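You operate a simulated robot arm through the tools that you are given. There is no shell and no other tool. Be economical: measure what you need, move in short steps, check, and stop when the job is done.

Carry out the task below with a simulated two-armed robot. There is one attempt and no reset: what you move stays moved.

JOB
Hold the grey carry crate on the deck of the big crate steady with one hand and put the box that says "door clips" from the deck of the big crate in it with the other.

Only the result counts: the job must be done as asked and must still hold three seconds after the hand-in. Knocking over, shifting, dropping, spilling or breaking anything else fails it.

ROBOT AND FRAMES
Two 7-joint arms with two-finger parallel grippers on one trunk, on a base that drives. Base frame: it is fixed to the floor where the robot stands at the start and does not move with it; the origin is under the middle of the robot, x ahead of it, y to its left, z up. Units: mm, degrees, N and s.
The left shoulder is at the start at [50, 168, 1182], the right one opposite. With the tool pointing down near the work surface each hand reaches from about 100 to 660 mm from the robot's upright axis, wherever it stands, measured 20 degrees to its own side. Payload 1.57 kg a hand.
Tool frame (each hand has its own): the origin (TCP) lies between the finger pads and is the grasp point; the fingertips stand 30 mm ahead of it; z points along the fingers, y is the line along which they close. Largest opening 80 mm; finger width 17, thickness 12; the body of the gripper, 40 by 82 mm, starts 80 mm behind the TCP.
Orientation is that of the tool frame in the base frame, as [roll, pitch, yaw] about the fixed x, y, z axes, in that order (R = Rz(yaw) Ry(pitch) Rx(roll)). With the fingers straight down and closing along the base's y, the tool's x points along the base's -x, its y along +y and its z along -z.

CONTROLS
- The arms move only by the tool drive_tool. It takes "left_targets", "right_targets" or both (then of equal length, played together; a hand with none holds still); each is a list that holds one entry, the list of rows, each a list of 6 numbers: the shift along the base's x, y, z in mm, then the turn, a rotation vector about the base's x, y, z in degrees. In form: [[[x, y, z, wx, wy, wz], ...]]. A call has 1 to 8 rows; each row shifts and turns the commanded pose from where the row before left it. "left_grip" and "right_grip" are, for a hand that has rows, the opening, from 0 (shut) to 1 (fully open), set as the call begins (left out, the last holds). Each row takes 0.2 s and may step no farther than 50 mm and 8.6 degrees from the row before; otherwise, or with a gripper value out of range, the whole call is refused. Where a pose cannot be reached the arm comes as near as it can. A force on the tool above 40 N (or 10 N above the force at the start of the call, whichever is more), or a blocked arm, ends the call early, and 0.2 s more pass. The fingers move at their own pace (about 45 mm/s each) and stop on an object; they squeeze with about 23 N. The grip force told is the motor's: it shows also when the fingers shut on nothing. Time passes only in rows, and 0.2 s behind the last, so rows that do not move let the fingers close. It gives the time, the measured TCP pose, the force on the tool (base axes), the opening and the grip force at its end, in the units of the frame above (readings bear some noise), with the torque about the TCP (base axes, N m) and any sound that the robot's microphone picked up, and new pictures: "show" is both (left out), scene, wrist or none (wrist: the cameras of the hands that moved).
- Cameras (640 x 400 px; columns grow to the right, rows downward): "scene" is now at [118.4, -14.2, 1404]; the picture's right is [-0.22, -0.98, 0.00], its down [-0.58, 0.13, -0.80] and it looks along [0.78, -0.18, -0.60] (base axes); focal length 257 px, centre (320, 200). "left" rides on the left gripper at [72, 7, -122] in its tool frame; the picture's right is [-0.09, 1.00, 0.00], its down [-0.84, -0.08, -0.54] and it looks along [-0.54, -0.05, 0.84] (tool axes); focal length 238 px, centre (320, 200). "right" rides on the right gripper at [72, -7, -122] in its tool frame; the picture's right is [0.09, 1.00, 0.00], its down [-0.84, 0.08, -0.54] and it looks along [-0.54, 0.05, 0.84] (tool axes); focal length 238 px, centre (320, 200).
- slide_trunk(by): slides the trunk up (or, below 0, down) by that many mm; the arms and the scene camera ride with it, the base frame stays. It gives what a move gives, with no picture.
- drive_base(legs): drives the robot by 1 to 6 legs, each [ahead, left, turn to the left] in mm, mm and degrees, along the robot's own axes; the way and the turn of a leg run together, so that a leg with both is an arc; at most 1500 mm and 180 degrees a leg. The arms and the cameras ride along, it lands a little off, and it stops where it bumps. It gives what a move gives, and a new picture of the scene camera.
- head_to(pan, tilt): turns the head with the scene camera to pan (to the left, within 80 degrees either way) and tilt (down, from -29 to 69), counted from straight ahead of the robot. It gives what a move gives, and a new picture of the scene camera.
- measure_at(camera, pixels): for up to 12 pixels [column, row] of the newest picture of that camera ("zoom" is the newest enlarged one), the place [x, y, z] in the base frame of the surface seen there, good to about 2 mm, but the place of the scene camera against the robot may be out by one fixed shift of up to 18 mm in any direction. No time passes.
- inspect(camera, box): a new picture of the part [left, top, right, bottom] of that camera's present view, enlarged. No time passes.
- sign_off(): hands the job in; it is judged then, once.

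Keep the steps short. Do not move on a guess: measure, check each grasp and each placing, and mend mistakes. In all there are 80 turns and 260 pictures (those below and enlarged ones count). Leave the grippers open and the arms clear of the work at the hand-in unless told otherwise, and finish with a single line.

The tools are called by a JSON object that holds its "api" and its "payload". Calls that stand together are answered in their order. drive_tool: Moves the arms, as the interface text tells. Its arguments: {"type":"object","properties":{"left_targets":{"type":"array","items":{"type":"array","items":{"type":"array","items":{"type":"number"}}}},"left_grip":{"type":"number"},"right_targets":{"type":"array","items":{"type":"array","items":{"type":"array","items":{"type":"number"}}}},"right_grip":{"type":"number"},"show":{"type":"string","enum":["both","scene","wrist","none"]}},"required":[]} The other tools are called the same way: slide_trunk (by) slides the trunk up or down; drive_base (legs) drives the base; head_to (pan, tilt) turns the head that bears the scene camera; measure_at (camera, pixels) gives the place of the surface under pixels of a picture; inspect (camera, box) takes an enlarged picture of a part of a camera's view; sign_off () hands the job in.

At the start:

```text
t: 0.0
left_eef_pos: [473.7, 195.3, 1203.2]
left_tcp_rot: [-180.0, 0.0, -180.0]
left_contact_force: [-0.3, 0.4, 0.2]
left_torque: [0.03, 0.0, 0.0]
left_gripper_width: 79.9
left_grip_force: 0.1
right_eef_pos: [374.6, -168.4, 1231.6]
right_tcp_rot: [179.9, -0.2, -180.0]
right_contact_force: [-0.7, 0.3, -0.1]
right_torque: [-0.01, 0.01, 0.01]
right_gripper_width: 80.0
right_grip_force: 0.0
trunk travel left (down, up): [-350.0, 93.0]
robot x, y, heading: [0.3, 0.4, -0.1]
head pan, tilt: [-12.6, 36.5]
```

scene: 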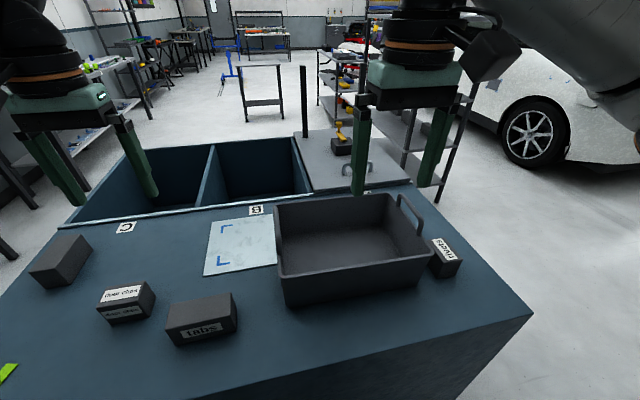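
right: 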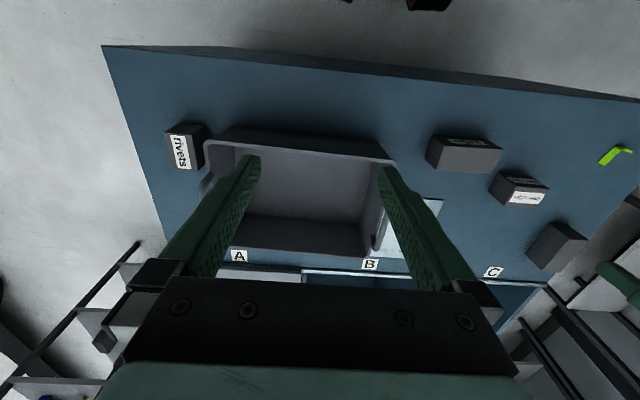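
left: 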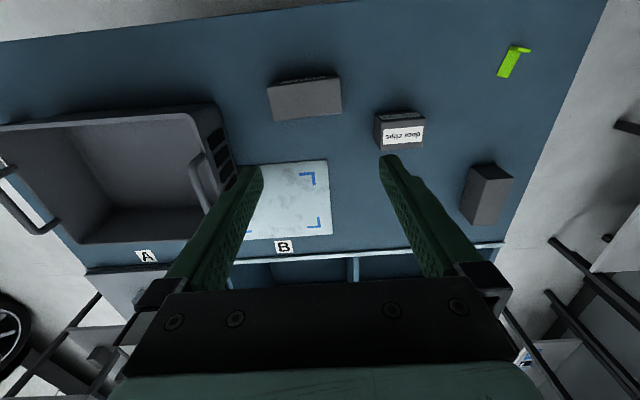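

I see a box at scene (126,301) that seems to say "door clips", and an unlabelled one at (60,262). I'll enlarge it and measure the box and crate.

{"api": "inspect", "payload": {"camera": "left", "box": [360, 90, 520, 240]}}

{"api": "inspect", "payload": {"camera": "scene", "box": [250, 170, 470, 310]}}

{"api": "measure_at", "payload": {"camera": "left", "pixels": [[384, 125], [424, 129], [383, 148], [421, 150], [380, 113], [423, 113], [403, 119], [400, 165], [200, 160], [222, 105], [220, 185], [480, 300]]}}

{"api": "measure_at", "payload": {"camera": "scene", "pixels": [[104, 292], [147, 285], [155, 292], [110, 305], [152, 290], [276, 200], [283, 276], [385, 195], [428, 256], [350, 250], [400, 200], [423, 232]]}}

```text
2.67 times, centred on (440, 165) of left
```

zoom: 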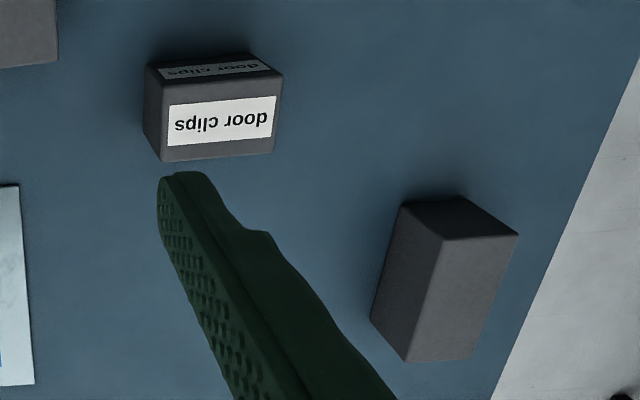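

```text
2.86 times, centred on (360, 240) of scene
```

zoom: 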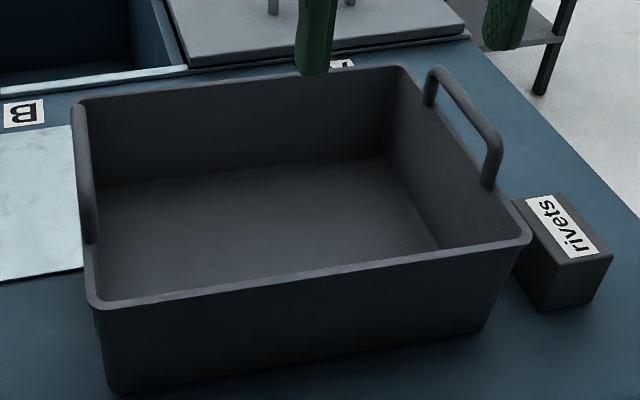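

```text
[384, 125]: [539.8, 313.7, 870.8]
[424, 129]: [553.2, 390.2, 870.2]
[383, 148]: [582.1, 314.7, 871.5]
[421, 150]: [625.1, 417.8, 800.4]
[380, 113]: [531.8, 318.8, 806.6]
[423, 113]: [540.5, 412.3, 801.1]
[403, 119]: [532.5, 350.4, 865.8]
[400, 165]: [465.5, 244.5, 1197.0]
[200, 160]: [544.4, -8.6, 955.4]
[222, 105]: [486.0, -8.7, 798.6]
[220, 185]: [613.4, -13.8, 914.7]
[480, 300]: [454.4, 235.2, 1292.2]
```

```text
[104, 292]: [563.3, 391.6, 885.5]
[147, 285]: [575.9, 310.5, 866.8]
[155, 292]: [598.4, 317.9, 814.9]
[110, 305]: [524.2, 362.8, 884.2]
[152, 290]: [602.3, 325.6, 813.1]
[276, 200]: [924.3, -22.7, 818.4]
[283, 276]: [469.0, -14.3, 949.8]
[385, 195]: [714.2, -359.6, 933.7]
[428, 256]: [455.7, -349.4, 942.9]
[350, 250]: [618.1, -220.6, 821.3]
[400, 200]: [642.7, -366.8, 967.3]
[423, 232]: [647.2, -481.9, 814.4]
```

The label is clear: "door clips", top z about 871, about 78 mm long in y and 50 mm in x. The scene camera reads about 14 mm high, so I'll use the wrist cameras. Next I measure the box edges and the crate rim with them.

{"api": "inspect", "payload": {"camera": "right", "box": [150, 100, 450, 290]}}

{"api": "measure_at", "payload": {"camera": "left", "pixels": [[379, 124], [425, 121], [423, 144], [382, 146], [402, 146], [402, 124], [425, 133], [381, 135], [220, 128], [196, 125], [190, 118], [207, 180]]}}

{"api": "measure_at", "payload": {"camera": "right", "pixels": [[290, 152], [240, 147], [350, 157], [270, 145], [270, 150], [270, 155], [213, 160], [209, 170], [380, 190], [300, 190], [300, 240], [185, 135]]}}

```text
2.11 times, centred on (300, 195) of right
```

zoom: 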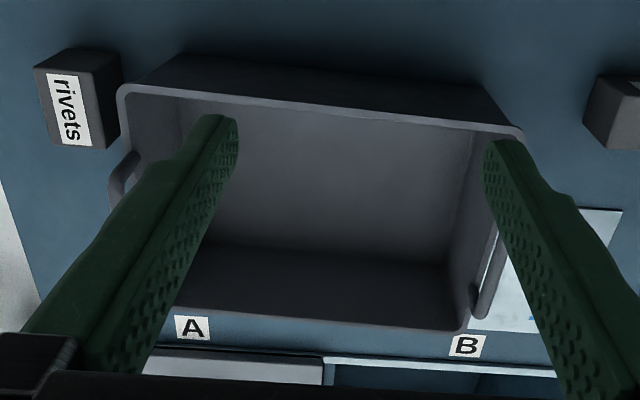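

```text
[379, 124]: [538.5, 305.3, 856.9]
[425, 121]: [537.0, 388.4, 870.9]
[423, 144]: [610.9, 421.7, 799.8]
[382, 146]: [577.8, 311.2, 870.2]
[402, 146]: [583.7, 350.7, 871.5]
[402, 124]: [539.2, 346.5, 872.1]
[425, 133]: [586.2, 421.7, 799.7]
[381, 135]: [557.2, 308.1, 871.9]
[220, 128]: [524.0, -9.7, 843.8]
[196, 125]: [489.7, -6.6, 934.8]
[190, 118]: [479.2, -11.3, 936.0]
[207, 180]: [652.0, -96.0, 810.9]
```

```text
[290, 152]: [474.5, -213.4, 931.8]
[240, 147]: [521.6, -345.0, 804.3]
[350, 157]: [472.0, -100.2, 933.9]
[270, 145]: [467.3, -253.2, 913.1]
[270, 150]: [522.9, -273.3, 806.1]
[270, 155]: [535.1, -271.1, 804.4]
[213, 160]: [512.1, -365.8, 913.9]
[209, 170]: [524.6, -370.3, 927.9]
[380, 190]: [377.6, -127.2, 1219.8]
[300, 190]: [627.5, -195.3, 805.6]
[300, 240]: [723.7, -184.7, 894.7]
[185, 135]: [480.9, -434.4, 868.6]
```

The box top is x 533–585, y 311–390, z 871, and the sides lie along the axes. I'll grip it across x, so the left hand turns +90° about z as it moves over the box at height.

{"api": "drive_tool", "payload": {"left_targets": [[[11, 19, -10, 0, 0, 8.2], [11, 19, -10, 0, 0, 8.2], [11, 19, -10, 0, 0, 8.2], [11, 19, -10, 0, 0, 8.2], [11, 19, -10, 0, 0, 8.2], [11, 19, -10, 0, 0, 8.2], [11, 19, -10, 0, 0, 8.2], [9, 20, -10, 0, 0, 8.2]]], "left_grip": 1, "show": "none"}}

{"api": "drive_tool", "payload": {"left_targets": [[[0, 0, -20, 0, 0, 8.2], [0, 0, -20, 0, 0, 8.2], [0, 0, -20, 0, 0, 8], [0, 0, -20, 0, 0, 0], [0, 0, -20, 0, 0, 0], [0, 0, 0, 0, 0, 0]]]}}

```text
t: 1.8
left_eef_pos: [559.7, 349.3, 1122.9]
left_tcp_rot: [180.0, 0.1, -114.2]
left_contact_force: [-0.1, -0.1, 0.6]
left_torque: [0.01, -0.03, 0.0]
left_gripper_width: 80.0
left_grip_force: 0.1
right_eef_pos: [374.9, -169.0, 1231.6]
right_tcp_rot: [179.9, -0.1, -179.9]
right_contact_force: [-0.1, 1.1, 0.2]
right_torque: [0.05, 0.0, 0.04]
right_gripper_width: 79.9
right_grip_force: 0.0
trunk travel left (down, up): [-350.0, 93.0]
robot x, y, heading: [-1.3, 1.5, -0.2]
head pan, tilt: [-12.6, 36.5]
```

```text
t: 3.2
left_eef_pos: [558.3, 348.5, 1023.2]
left_tcp_rot: [180.0, 0.1, -90.0]
left_contact_force: [0.0, 0.1, 0.2]
left_torque: [-0.01, 0.03, 0.0]
left_gripper_width: 80.0
left_grip_force: 0.0
right_eef_pos: [375.1, -169.3, 1230.5]
right_tcp_rot: [180.0, -0.1, -179.8]
right_contact_force: [0.6, 0.2, -0.2]
right_torque: [0.02, 0.03, -0.03]
right_gripper_width: 80.0
right_grip_force: 0.1
trunk travel left (down, up): [-350.0, 93.0]
robot x, y, heading: [-1.2, 2.8, -0.2]
head pan, tilt: [-12.6, 36.5]
```

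scene: 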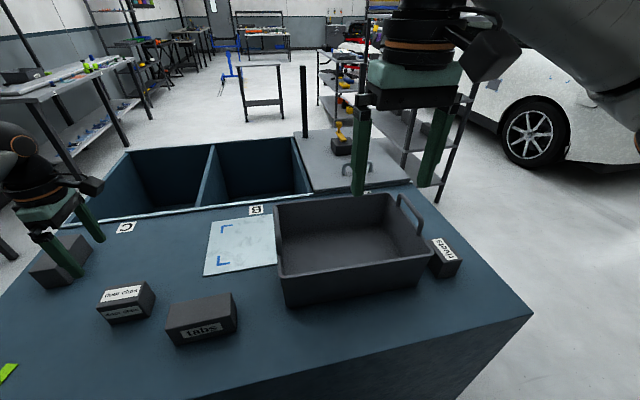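
left: 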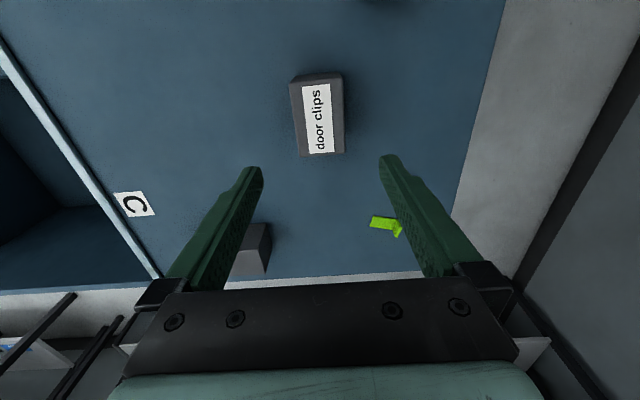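

The hand is turned and the box shows at left (318,115). I'll re-measure it from here.

{"api": "measure_at", "payload": {"camera": "left", "pixels": [[318, 120], [294, 88], [341, 82], [341, 148], [301, 150], [298, 120], [342, 115], [320, 84], [322, 150], [400, 225]]}}

{"api": "inspect", "payload": {"camera": "left", "box": [260, 60, 420, 160]}}

```text
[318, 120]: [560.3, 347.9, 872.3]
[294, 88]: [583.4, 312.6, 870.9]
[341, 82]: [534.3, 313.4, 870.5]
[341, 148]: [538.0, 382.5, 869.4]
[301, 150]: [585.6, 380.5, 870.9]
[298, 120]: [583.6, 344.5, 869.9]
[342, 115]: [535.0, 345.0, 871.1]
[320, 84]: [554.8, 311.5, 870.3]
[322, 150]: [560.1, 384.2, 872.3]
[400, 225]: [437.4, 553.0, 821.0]
```

```text
4.00 times, centred on (340, 110) of left
```

zoom: 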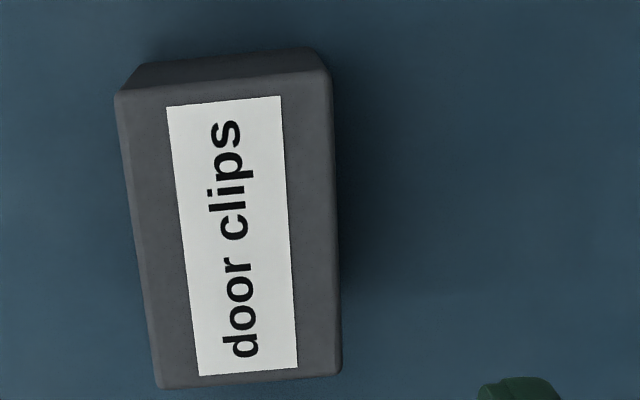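

Box centre is (560, 349), about 51 mm wide in x. The hand is within 2 mm, so I'll lower it to TCP z ≈ 853 with the fingers open.

{"api": "drive_tool", "payload": {"left_targets": [[[2, 0, -30, 0, 0, 0], [0, 0, -30, 0, 0, 0], [0, 0, -30, 0, 0, 0], [0, 0, -25, 0, 0, 0], [0, 0, -25, 0, 0, 0], [0, 0, -20, 0, 0, 0], [0, 0, -10, 0, 0, 0], [0, 0, 0, 0, 0, 0]]], "left_grip": 1}}

```text
t: 5.0
left_eef_pos: [562.7, 348.4, 851.7]
left_tcp_rot: [180.0, 0.0, -90.0]
left_contact_force: [-0.2, 1.0, 0.4]
left_torque: [-0.01, 0.02, -0.04]
left_gripper_width: 80.1
left_grip_force: 0.0
right_eef_pos: [373.5, -167.5, 1231.4]
right_tcp_rot: [179.9, -0.1, -179.9]
right_contact_force: [0.2, -0.1, 0.0]
right_torque: [0.01, -0.02, 0.01]
right_gripper_width: 79.9
right_grip_force: 0.0
trunk travel left (down, up): [-350.0, 93.0]
robot x, y, heading: [-4.2, 4.2, -0.0]
head pan, tilt: [-12.6, 36.5]
```

scene: 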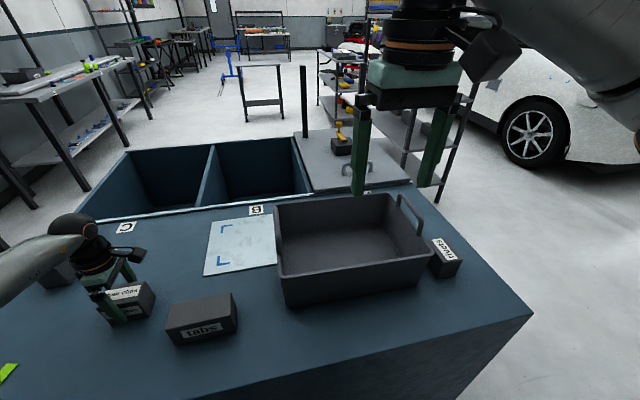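
left: 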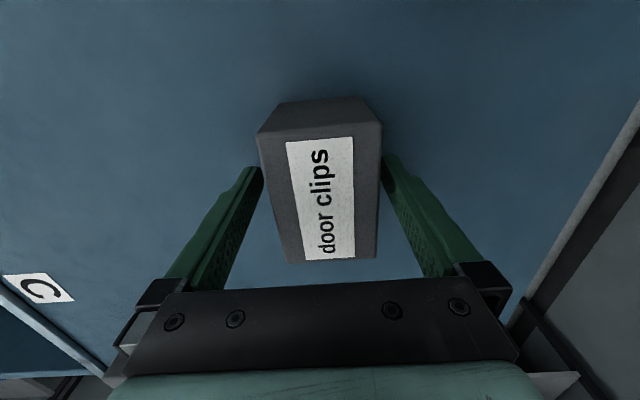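

The fingers straddle the box. I'll close on it.

{"api": "drive_tool", "payload": {"left_targets": [[[0, 0, 0, 0, 0, 0], [0, 0, 0, 0, 0, 0], [0, 0, 0, 0, 0, 0], [0, 0, 0, 0, 0, 0]]], "left_grip": 0, "show": "wrist"}}

{"api": "drive_tool", "payload": {"left_targets": [[[0, 0, 10, 0, 0, 0], [0, 0, 20, 0, 0, 0], [0, 0, 20, 0, 0, 0], [0, 0, 20, 0, 0, 0], [0, 0, 0, 0, 0, 0]]]}}

```text
t: 6.0
left_eef_pos: [561.8, 347.9, 851.7]
left_tcp_rot: [-180.0, 0.1, -89.9]
left_contact_force: [-0.6, -0.8, -0.3]
left_torque: [-0.02, 0.05, 0.04]
left_gripper_width: 57.7
left_grip_force: 23.0
right_eef_pos: [374.4, -167.9, 1231.0]
right_tcp_rot: [179.8, -0.2, -179.9]
right_contact_force: [-1.1, 0.4, 0.4]
right_torque: [0.0, -0.03, 0.02]
right_gripper_width: 80.1
right_grip_force: 0.1
trunk travel left (down, up): [-350.0, 93.0]
robot x, y, heading: [0.5, 2.0, -0.1]
head pan, tilt: [-12.6, 36.5]
```

left: 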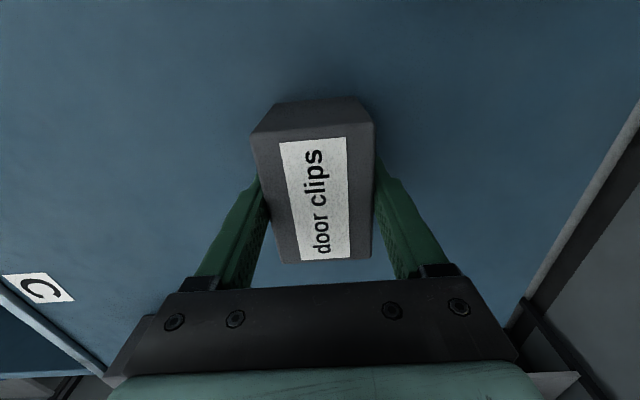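

```text
t: 7.2
left_eef_pos: [560.8, 349.2, 922.5]
left_tcp_rot: [180.0, -0.1, -89.9]
left_contact_force: [-0.5, -0.1, -1.2]
left_torque: [0.01, -0.01, 0.03]
left_gripper_width: 57.9
left_grip_force: 23.1
right_eef_pos: [375.6, -169.5, 1231.0]
right_tcp_rot: [180.0, 0.0, -179.9]
right_contact_force: [-0.1, 0.4, -0.8]
right_torque: [0.03, 0.0, -0.03]
right_gripper_width: 80.2
right_grip_force: 0.1
trunk travel left (down, up): [-350.0, 93.0]
robot x, y, heading: [-3.7, 0.6, -0.1]
head pan, tilt: [-12.6, 36.5]
```

scene: 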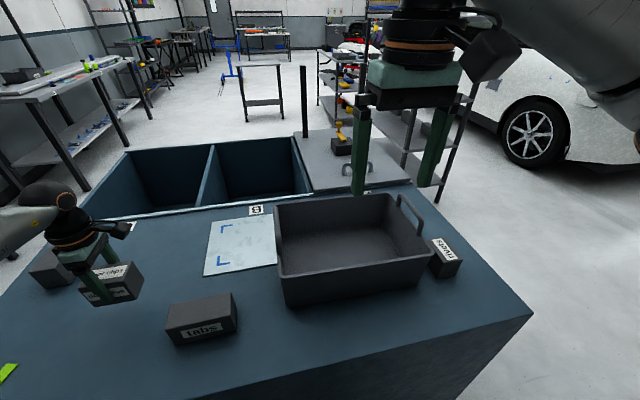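
left: 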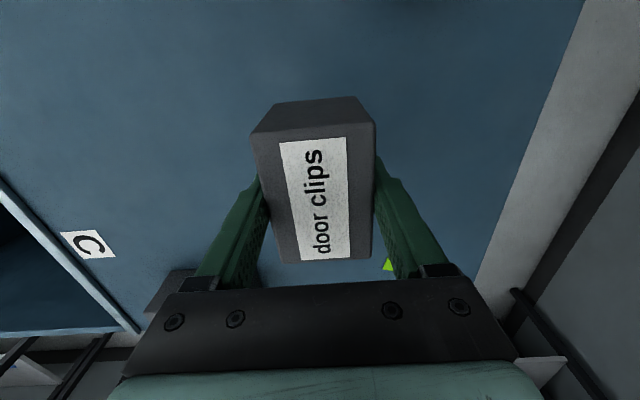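

The box is held (57.7 mm, 23 N) and lifted. I'll raise it to about z 1065 and bring it inward before shifting the base to the right.

{"api": "drive_tool", "payload": {"left_targets": [[[0, 0, 40, 0, 0, 0], [0, 0, 40, 0, 0, 0], [-10, -20, 40, 0, 0, 0], [-10, -30, 20, 0, 0, 0], [-10, -30, 0, 0, 0, 0], [-10, -30, 0, 0, 0, 0], [-10, -30, 0, 0, 0, 0], [0, 0, 0, 0, 0, 0]]], "show": "none"}}

{"api": "drive_base", "payload": {"legs": [[0, -130, 0]]}}

```text
t: 9.0
left_eef_pos: [510.4, 208.2, 1061.5]
left_tcp_rot: [180.0, 0.0, -90.0]
left_contact_force: [0.3, 0.7, -1.6]
left_torque: [0.0, -0.03, 0.0]
left_gripper_width: 57.8
left_grip_force: 23.0
right_eef_pos: [373.1, -167.1, 1230.9]
right_tcp_rot: [-180.0, -0.1, -179.9]
right_contact_force: [1.0, -0.8, 0.0]
right_torque: [0.0, -0.02, -0.01]
right_gripper_width: 80.1
right_grip_force: 0.1
trunk travel left (down, up): [-350.0, 93.0]
robot x, y, heading: [1.4, 0.3, -0.1]
head pan, tilt: [-12.6, 36.5]
```

```text
t: 10.3
left_eef_pos: [511.3, 75.7, 1062.1]
left_tcp_rot: [180.0, 0.0, -89.9]
left_contact_force: [0.1, -1.1, -1.6]
left_torque: [-0.03, -0.03, 0.01]
left_gripper_width: 57.9
left_grip_force: 23.0
right_eef_pos: [374.1, -302.6, 1231.0]
right_tcp_rot: [180.0, -0.2, -179.9]
right_contact_force: [0.2, 0.6, 0.2]
right_torque: [0.04, 0.01, -0.05]
right_gripper_width: 80.2
right_grip_force: 0.1
trunk travel left (down, up): [-350.0, 93.0]
robot x, y, heading: [2.3, -134.8, 0.0]
head pan, tilt: [-12.6, 36.5]
```

scene: 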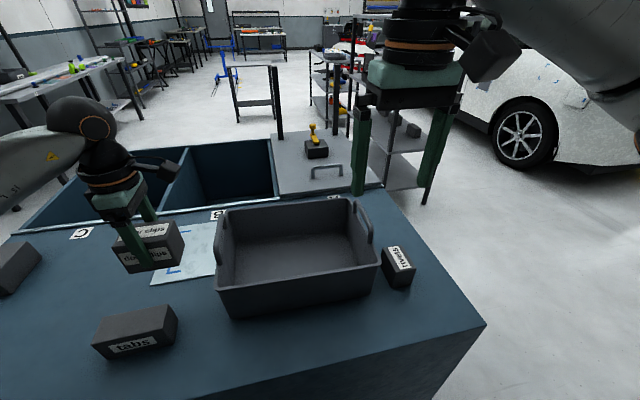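

The base is now at y ≈ -135. Next I bring the right hand above the crate's right-hand handle, at about (570, -370), staying high so I can look at it.

{"api": "drive_tool", "payload": {"right_targets": [[[30, -10, -15, 0, 0, 0], [30, -10, -15, 0, 0, 0], [30, -10, -15, 0, 0, 0], [30, -10, -15, 0, 0, 0], [30, -10, -20, 0, 0, 0], [30, -8, -20, 0, 0, 0], [10, -8, -20, 0, 0, 0], [0, 0, 0, 0, 0, 0]]], "right_grip": 0.7}}

```text
t: 12.1
left_eef_pos: [510.6, 76.7, 1061.2]
left_tcp_rot: [180.0, 0.0, -89.9]
left_contact_force: [-0.1, -0.2, -1.2]
left_torque: [-0.01, -0.02, 0.0]
left_gripper_width: 57.9
left_grip_force: 23.1
right_eef_pos: [566.3, -369.1, 1110.8]
right_tcp_rot: [179.9, -0.1, -179.9]
right_contact_force: [0.3, 0.1, -0.1]
right_torque: [-0.01, 0.01, 0.02]
right_gripper_width: 56.0
right_grip_force: 0.0
trunk travel left (down, up): [-350.0, 93.0]
robot x, y, heading: [1.6, -131.9, -0.1]
head pan, tilt: [-12.6, 36.5]
```

scene: 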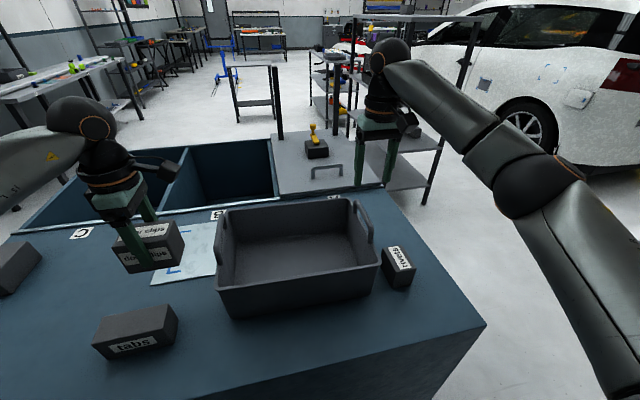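
right: 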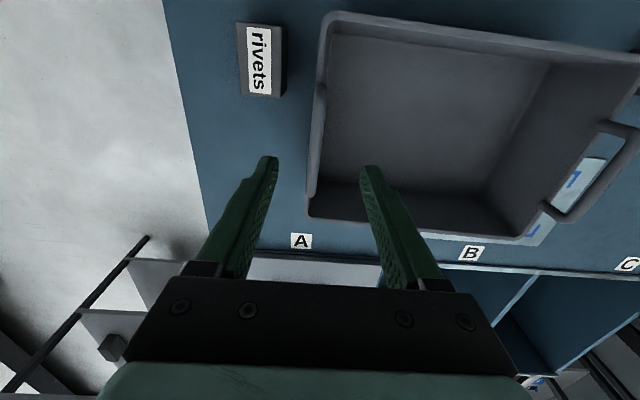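

The right-hand handle shows edge-on near right (317,125). I'll enlarge and measure it.

{"api": "inspect", "payload": {"camera": "right", "box": [270, 10, 430, 220]}}

{"api": "measure_at", "payload": {"camera": "right", "pixels": [[322, 90], [321, 100], [320, 115], [318, 130], [317, 145], [315, 160], [314, 180], [322, 75], [330, 40], [312, 205], [312, 150], [326, 140]]}}

{"api": "measure_at", "payload": {"camera": "scene", "pixels": [[356, 205], [363, 217], [371, 238], [360, 212], [367, 227], [219, 225], [376, 260], [336, 200]]}}

```text
1.90 times, centred on (350, 115) of right
```

zoom: 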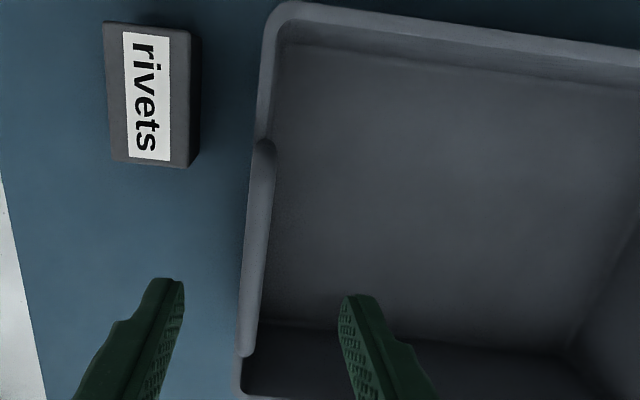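

```text
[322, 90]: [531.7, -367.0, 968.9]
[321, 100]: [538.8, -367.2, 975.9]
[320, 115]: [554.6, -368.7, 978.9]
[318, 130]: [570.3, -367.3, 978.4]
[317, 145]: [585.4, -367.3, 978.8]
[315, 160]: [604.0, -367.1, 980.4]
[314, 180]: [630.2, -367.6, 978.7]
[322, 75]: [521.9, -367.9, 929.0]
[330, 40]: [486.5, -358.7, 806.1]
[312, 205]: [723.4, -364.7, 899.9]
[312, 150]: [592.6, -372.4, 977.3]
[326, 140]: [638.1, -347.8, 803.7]
```

```text
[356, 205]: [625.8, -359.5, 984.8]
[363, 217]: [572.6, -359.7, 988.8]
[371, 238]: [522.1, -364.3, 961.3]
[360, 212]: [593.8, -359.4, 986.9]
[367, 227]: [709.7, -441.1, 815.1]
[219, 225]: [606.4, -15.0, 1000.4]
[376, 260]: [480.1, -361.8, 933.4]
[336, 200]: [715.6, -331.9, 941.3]
```

The handle bar runs along x at y ≈ -367, x 535–640, top z 979. I'll lower the right hand onto its middle, TCP (588, -367, 971), with tips just above the rim.

{"api": "drive_tool", "payload": {"right_targets": [[[10, 2, -30, 0, 0, 0], [10, 0, -30, 0, 0, 0], [2, 0, -30, 0, 0, 0], [0, 0, -25, 0, 0, 0], [0, 0, -15, 0, 0, 0], [0, 0, -10, 0, 0, 0], [0, 0, 0, 0, 0, 0]]], "right_grip": 0.7}}

```text
t: 13.7
left_eef_pos: [510.9, 75.4, 1060.5]
left_tcp_rot: [-180.0, -0.1, -90.0]
left_contact_force: [-0.6, 0.5, -2.2]
left_torque: [-0.01, -0.04, 0.02]
left_gripper_width: 57.9
left_grip_force: 23.3
right_eef_pos: [586.3, -366.5, 971.3]
right_tcp_rot: [179.8, -0.1, -179.8]
right_contact_force: [0.2, 0.0, 1.0]
right_torque: [0.03, 0.01, 0.0]
right_gripper_width: 55.8
right_grip_force: 0.0
trunk travel left (down, up): [-350.0, 93.0]
robot x, y, heading: [0.8, -134.0, 0.0]
head pan, tilt: [-12.6, 36.5]
```

scene: 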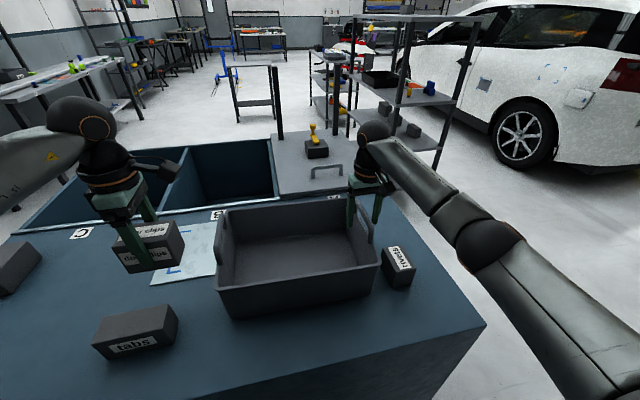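
right: 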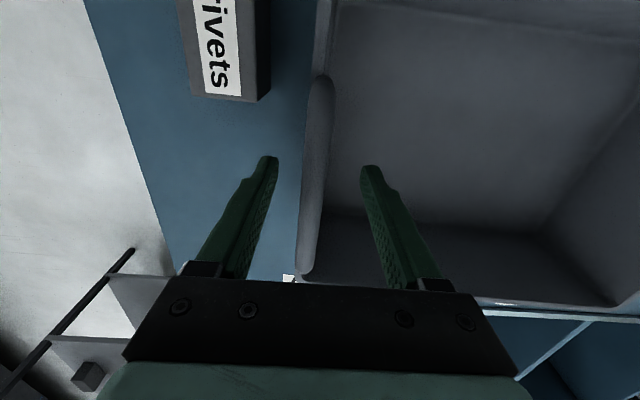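

The fingers straddle the bar, so I'll close on it.

{"api": "drive_tool", "payload": {"right_targets": [[[0, 0, 0, 0, 0, 0], [0, 0, 0, 0, 0, 0], [0, 0, 0, 0, 0, 0], [0, 0, 0, 0, 0, 0], [0, 0, 0, 0, 0, 0]]], "right_grip": 0}}

```text
t: 14.9
left_eef_pos: [510.7, 75.0, 1061.5]
left_tcp_rot: [180.0, 0.0, -89.9]
left_contact_force: [0.1, -0.2, -2.3]
left_torque: [-0.01, 0.0, 0.02]
left_gripper_width: 57.7
left_grip_force: 22.9
right_eef_pos: [586.4, -366.1, 971.1]
right_tcp_rot: [179.9, 0.0, -180.0]
right_contact_force: [1.2, -1.8, 1.1]
right_torque: [0.0, -0.15, -0.35]
right_gripper_width: 13.8
right_grip_force: 23.1
trunk travel left (down, up): [-350.0, 93.0]
robot x, y, heading: [-1.1, -137.6, -0.2]
head pan, tilt: [-12.6, 36.5]
```

scene: 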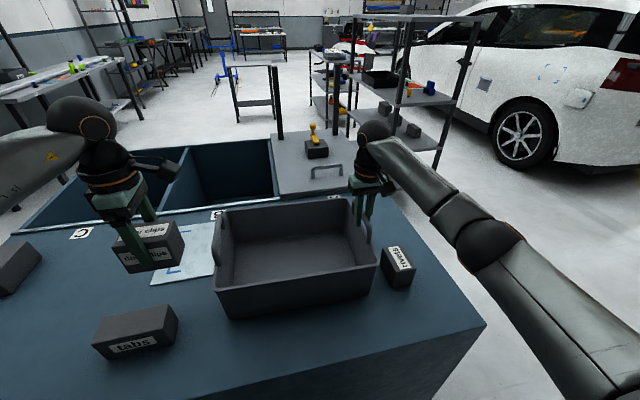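
right: 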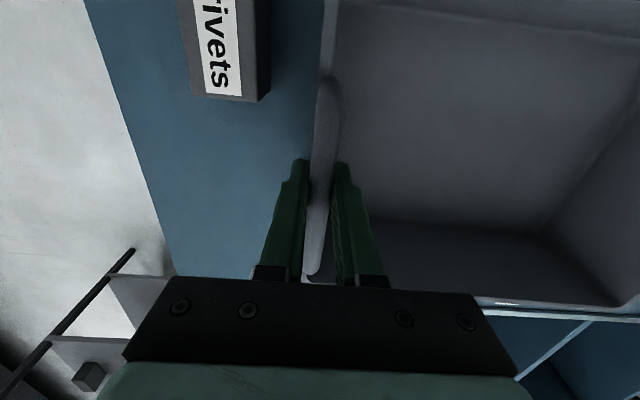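

The handle is held (13.8 mm, 23 N). Now I carry the box over the left half of the crate to (590, -120), with its bottom well above the left handle.

{"api": "drive_tool", "payload": {"left_targets": [[[10, -20, 10, 0, 0, 0], [10, -28, 10, 0, 0, 0], [10, -28, 0, 0, 0, 0], [10, -28, 0, 0, 0, 0], [10, -28, 0, 0, 0, 0], [10, -28, 0, 0, 0, 0], [19, -35, 0, 0, 0, 0], [0, 0, 0, 0, 0, 0]]]}}

```text
t: 16.7
left_eef_pos: [579.8, -111.7, 1082.6]
left_tcp_rot: [-179.9, 0.0, -90.1]
left_contact_force: [0.1, 0.4, -1.2]
left_torque: [0.0, 0.0, 0.0]
left_gripper_width: 58.0
left_grip_force: 23.0
left hand out of reach, approached as far as the arm can: row 7
right_eef_pos: [586.6, -365.5, 971.1]
right_tcp_rot: [-180.0, -0.1, -179.9]
right_contact_force: [2.7, 1.2, 0.4]
right_torque: [-0.11, 0.07, -0.26]
right_gripper_width: 13.7
right_grip_force: 22.6
trunk travel left (down, up): [-350.0, 93.0]
robot x, y, heading: [-1.6, -135.4, -0.1]
head pan, tilt: [-12.6, 36.5]
```

scene: 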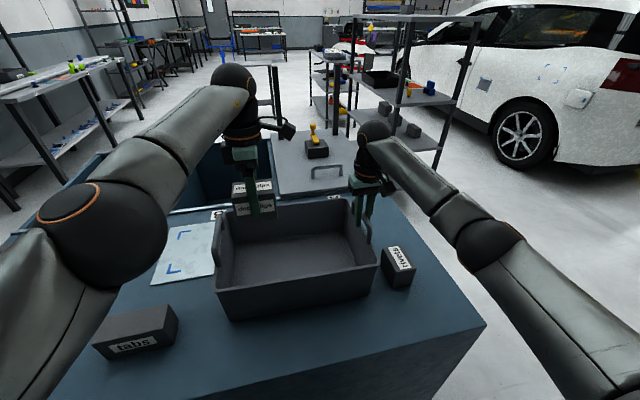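
left: 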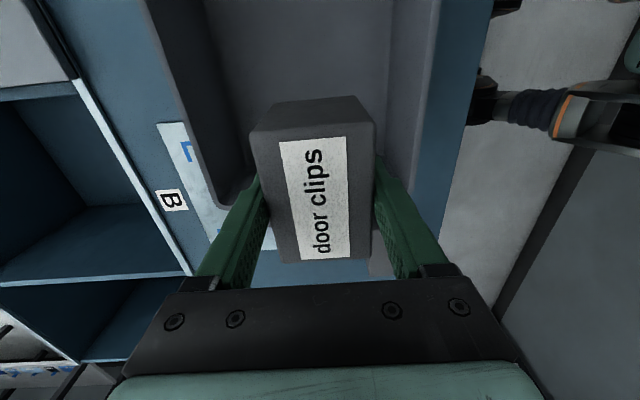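

The box is over the crate, and the arm reached its limit near x 580. I'll pull back 25 mm in x and lower part way.

{"api": "drive_tool", "payload": {"left_targets": [[[-13, 0, 0, 0, 0, 0], [-12, 0, 0, 0, 0, 0], [0, 0, -25, 0, 0, 0], [0, 0, -25, 0, 0, 0], [0, 0, 0, 0, 0, 0]]]}}

```text
t: 17.9
left_eef_pos: [554.7, -113.0, 1029.7]
left_tcp_rot: [179.9, 0.0, -90.0]
left_contact_force: [0.1, 0.0, -2.4]
left_torque: [0.04, 0.01, 0.0]
left_gripper_width: 57.6
left_grip_force: 22.9
left hand out of reach, approached as far as the arm can: row 1
right_eef_pos: [586.6, -365.8, 972.5]
right_tcp_rot: [179.9, -0.1, -179.8]
right_contact_force: [1.5, -1.5, 1.0]
right_torque: [-0.01, -0.06, -0.24]
right_gripper_width: 13.3
right_grip_force: 22.6
trunk travel left (down, up): [-350.0, 93.0]
robot x, y, heading: [-5.1, -132.2, 0.0]
head pan, tilt: [-12.6, 36.5]
```

scene: 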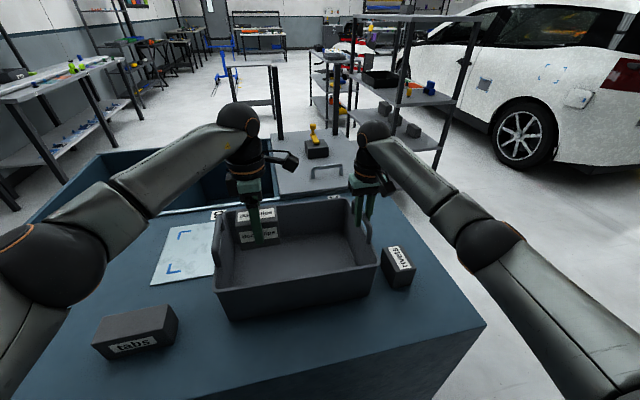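
left: 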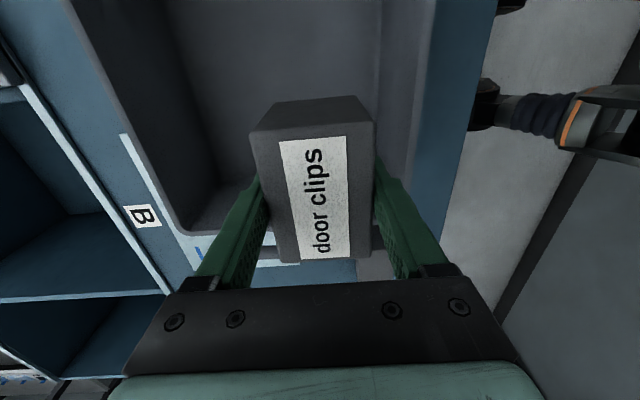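

All is clear. I'll centre it a little more and lower to about 15 mm above the crate floor.

{"api": "drive_tool", "payload": {"left_targets": [[[8, -8, -25, 0, 0, 0], [7, -7, -25, 0, 0, 0], [0, 0, -25, 0, 0, 0], [0, 0, -25, 0, 0, 0], [0, 0, -25, 0, 0, 0], [0, 0, -20, 0, 0, 0], [0, 0, -10, 0, 0, 0], [0, 0, 0, 0, 0, 0]]]}}

```text
t: 19.7
left_eef_pos: [569.6, -126.3, 874.3]
left_tcp_rot: [-180.0, 0.0, -89.9]
left_contact_force: [-0.5, -0.6, -0.7]
left_torque: [0.01, 0.02, -0.04]
left_gripper_width: 57.9
left_grip_force: 23.2
right_eef_pos: [585.5, -366.4, 971.7]
right_tcp_rot: [179.9, -0.1, -179.9]
right_contact_force: [0.1, -1.3, 0.2]
right_torque: [0.02, 0.01, -0.19]
right_gripper_width: 13.7
right_grip_force: 23.0
trunk travel left (down, up): [-350.0, 93.0]
robot x, y, heading: [3.2, -136.4, -0.2]
head pan, tilt: [-12.6, 36.5]
```

scene: 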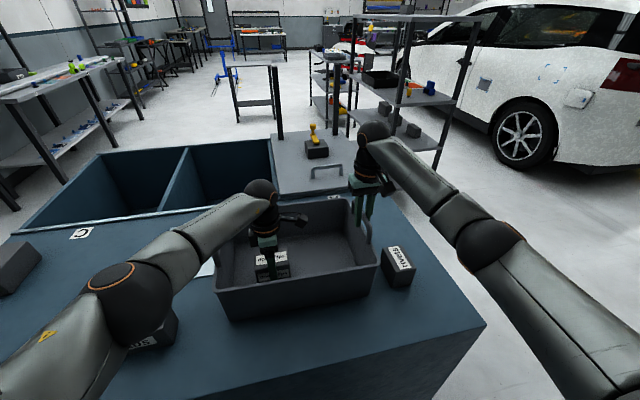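
left: 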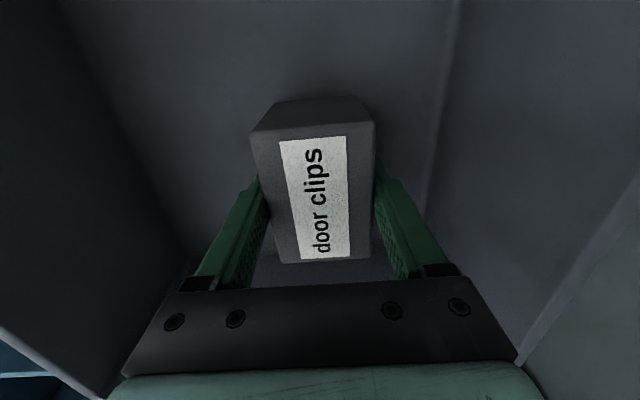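

The box is about 15 mm above the crate floor. I'll lower it slowly until it touches.

{"api": "drive_tool", "payload": {"left_targets": [[[0, 0, -6, 0, 0, 0], [0, 0, -5, 0, 0, 0], [0, 0, -3, 0, 0, 0], [0, 0, -2, 0, 0, 0], [0, 0, 0, 0, 0, 0]]], "show": "wrist"}}

```text
t: 20.9
left_eef_pos: [570.3, -127.1, 860.0]
left_tcp_rot: [-179.7, 0.0, -89.8]
left_contact_force: [-0.6, -0.1, 13.9]
left_torque: [0.62, -0.29, 0.01]
left_gripper_width: 57.7
left_grip_force: 22.8
right_eef_pos: [585.6, -364.9, 972.3]
right_tcp_rot: [179.9, 0.0, -179.8]
right_contact_force: [0.7, 1.7, -0.1]
right_torque: [-0.01, -0.7, -0.13]
right_gripper_width: 13.8
right_grip_force: 23.1
trunk travel left (down, up): [-350.0, 93.0]
robot x, y, heading: [-4.6, -135.9, 0.1]
head pan, tilt: [-12.6, 36.5]
```

left: 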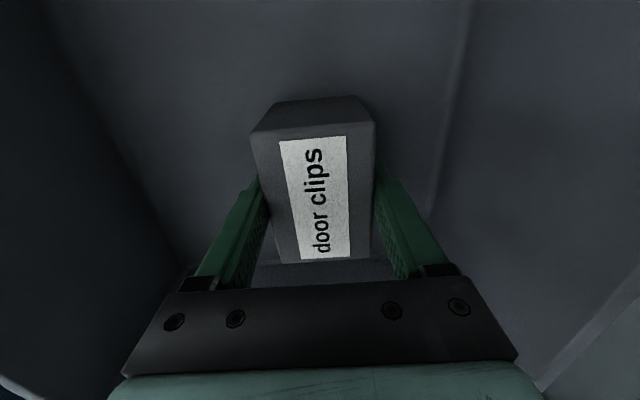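

It touches the floor with about 14 N. I'll ease up 1 mm, open the left hand, and raise it straight up.

{"api": "drive_tool", "payload": {"left_targets": [[[0, 0, 1, 0, 0, 0], [0, 0, 0, 0, 0, 0]]], "show": "none"}}

{"api": "drive_tool", "payload": {"left_targets": [[[0, 0, 0, 0, 0, 0], [0, 0, 0, 0, 0, 0], [0, 0, 0, 0, 0, 0], [0, 0, 0, 0, 0, 0]]], "left_grip": 1, "show": "wrist"}}

```text
t: 21.5
left_eef_pos: [570.6, -127.5, 860.4]
left_tcp_rot: [-179.7, 0.0, -90.0]
left_contact_force: [3.8, -0.5, 14.2]
left_torque: [0.55, -0.52, -0.17]
left_gripper_width: 58.1
left_grip_force: 22.8
right_eef_pos: [585.7, -365.3, 972.1]
right_tcp_rot: [179.9, 0.1, -179.8]
right_contact_force: [1.2, 2.7, 0.4]
right_torque: [0.0, -0.39, -0.18]
right_gripper_width: 13.8
right_grip_force: 22.9
trunk travel left (down, up): [-350.0, 93.0]
robot x, y, heading: [-0.2, -136.6, -0.1]
head pan, tilt: [-12.6, 36.5]
```

```text
t: 22.5
left_eef_pos: [570.5, -126.7, 859.3]
left_tcp_rot: [179.9, 0.0, -89.9]
left_contact_force: [-0.3, -0.2, -0.1]
left_torque: [0.01, 0.0, 0.01]
left_gripper_width: 80.1
left_grip_force: 0.1
right_eef_pos: [585.5, -365.8, 971.7]
right_tcp_rot: [180.0, 0.0, -179.9]
right_contact_force: [0.8, 1.6, 4.9]
right_torque: [0.02, 0.67, -0.13]
right_gripper_width: 13.5
right_grip_force: 22.7
trunk travel left (down, up): [-350.0, 93.0]
robot x, y, heading: [1.5, -130.9, 0.2]
head pan, tilt: [-12.6, 36.5]
```

left: 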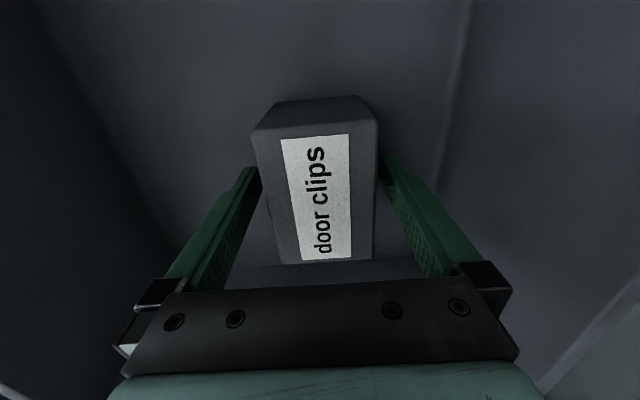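

The box is free and standing on the floor. I'll raise the left hand straight up, well above the crate, and then move it left.

{"api": "drive_tool", "payload": {"left_targets": [[[0, 0, 15, 0, 0, 0], [0, 0, 30, 0, 0, 0], [0, 0, 30, 0, 0, 0], [0, 0, 35, 0, 0, 0], [-10, 0, 35, 0, 0, 0], [-10, 0, 35, 0, 0, 0], [-10, 0, 30, 0, 0, 0], [0, 0, 0, 0, 0, 0]]], "show": "wrist"}}

{"api": "drive_tool", "payload": {"left_targets": [[[-10, 40, 0, 0, 0, 0], [-10, 40, 0, 0, 0, 0], [-10, 40, 0, 0, 0, 0], [-10, 40, 0, 0, 0, 0], [-5, 30, 0, 0, 0, 0], [0, 0, 0, 0, 0, 0]]], "show": "scene"}}

```text
t: 24.3
left_eef_pos: [539.7, -127.8, 1067.8]
left_tcp_rot: [-180.0, 0.0, -89.8]
left_contact_force: [-0.1, -0.7, 0.4]
left_torque: [0.02, -0.02, 0.03]
left_gripper_width: 80.0
left_grip_force: 0.1
right_eef_pos: [586.1, -365.5, 972.1]
right_tcp_rot: [179.9, 0.0, -179.8]
right_contact_force: [2.1, 0.2, 3.2]
right_torque: [0.0, 0.03, -0.16]
right_gripper_width: 13.4
right_grip_force: 23.2
trunk travel left (down, up): [-350.0, 93.0]
robot x, y, heading: [0.1, -133.4, 0.2]
head pan, tilt: [-12.6, 36.5]
```

left: 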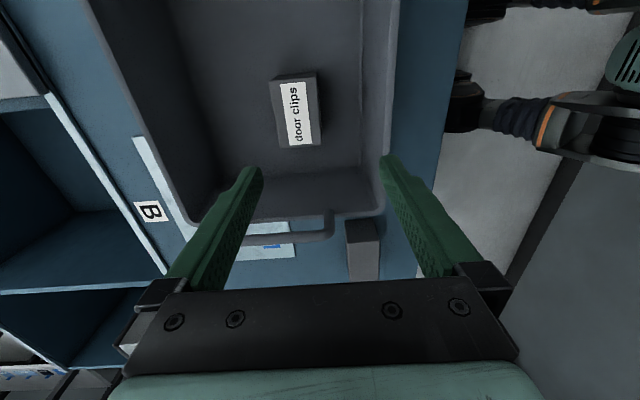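

```text
t: 25.7
left_eef_pos: [494.1, 65.2, 1069.7]
left_tcp_rot: [180.0, 0.0, -89.9]
left_contact_force: [-0.6, -0.4, -0.3]
left_torque: [0.01, 0.01, 0.01]
left_gripper_width: 80.3
left_grip_force: 0.0
right_eef_pos: [585.9, -365.8, 971.1]
right_tcp_rot: [179.9, -0.1, -179.8]
right_contact_force: [2.0, -1.2, 2.5]
right_torque: [0.06, -0.04, -0.2]
right_gripper_width: 13.8
right_grip_force: 22.8
trunk travel left (down, up): [-350.0, 93.0]
robot x, y, heading: [-0.8, -135.6, 0.1]
head pan, tilt: [-12.6, 36.5]
```

scene: 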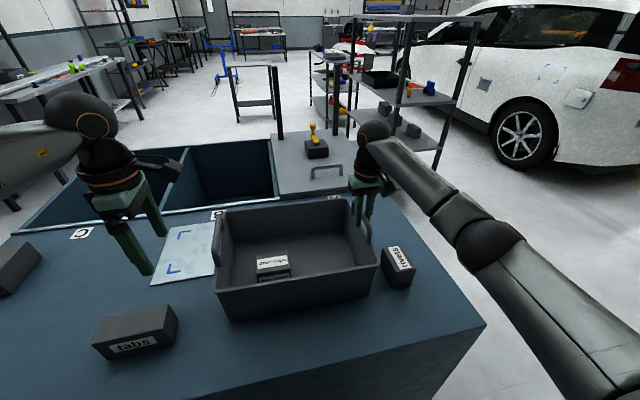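

The box stands in the crate and the left hand is clear. Now I'll open the right hand on the handle and raise it straight up.

{"api": "drive_tool", "payload": {"right_targets": [[[0, 0, 0, 0, 0, 0], [0, 0, 0, 0, 0, 0], [0, 0, 0, 0, 0, 0], [0, 0, 0, 0, 0, 0]]], "right_grip": 0.8, "show": "wrist"}}

{"api": "drive_tool", "payload": {"right_targets": [[[0, 0, 15, 0, 0, 0], [0, 0, 25, 0, 0, 0], [0, 0, 30, 0, 0, 0], [-10, 0, 35, 0, 0, 0], [-20, 0, 35, 0, 0, 0], [-30, 0, 30, 0, 0, 0], [-30, 0, 20, 0, 0, 0], [0, 0, 0, 0, 0, 0]]], "right_grip": 1}}

```text
t: 26.7
left_eef_pos: [494.1, 64.3, 1069.3]
left_tcp_rot: [-180.0, 0.1, -89.9]
left_contact_force: [0.3, 0.2, -0.3]
left_torque: [-0.01, 0.02, -0.01]
left_gripper_width: 80.1
left_grip_force: 0.1
right_eef_pos: [587.4, -366.2, 972.0]
right_tcp_rot: [179.9, -0.1, -179.9]
right_contact_force: [-0.1, -0.7, -0.8]
right_torque: [-0.01, 0.01, -0.01]
right_gripper_width: 64.1
right_grip_force: 0.0
trunk travel left (down, up): [-350.0, 93.0]
robot x, y, heading: [1.3, -130.4, 0.1]
head pan, tilt: [-12.6, 36.5]
```

right: 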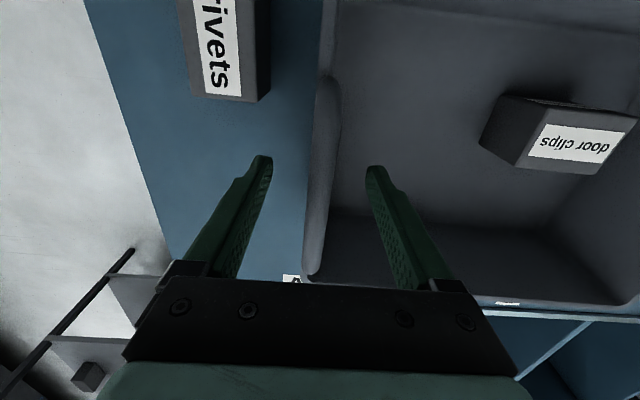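

```text
t: 28.5
left_eef_pos: [494.7, 65.1, 1070.3]
left_tcp_rot: [180.0, 0.0, -89.9]
left_contact_force: [0.6, -0.6, 0.4]
left_torque: [-0.01, -0.03, 0.02]
left_gripper_width: 79.9
left_grip_force: 0.1
right_eef_pos: [495.2, -364.4, 1160.6]
right_tcp_rot: [179.9, -0.2, -179.9]
right_contact_force: [-0.1, 0.1, -0.2]
right_torque: [0.03, -0.01, 0.0]
right_gripper_width: 80.0
right_grip_force: 0.2
trunk travel left (down, up): [-350.0, 93.0]
robot x, y, heading: [-0.4, -132.1, -0.2]
head pan, tilt: [-12.6, 36.5]
```

scene: 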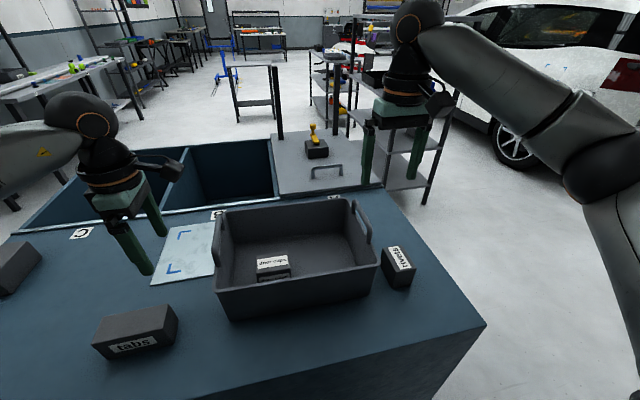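
right: 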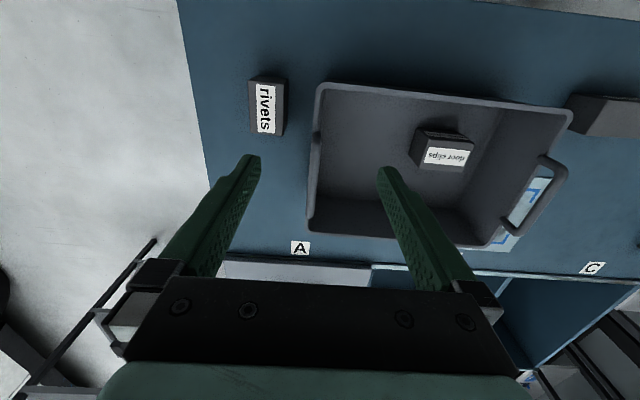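

The box stands upright in the crate. The crate is in place, nothing else has moved, and both grippers are open and clear. I'm handing in.

{"api": "sign_off", "payload": {}}

```text
The job is handed in.
```

The "door clips" box is standing in the grey carry crate: I held the crate's handle with the right hand while the left placed the box, then left both grippers open and clear.
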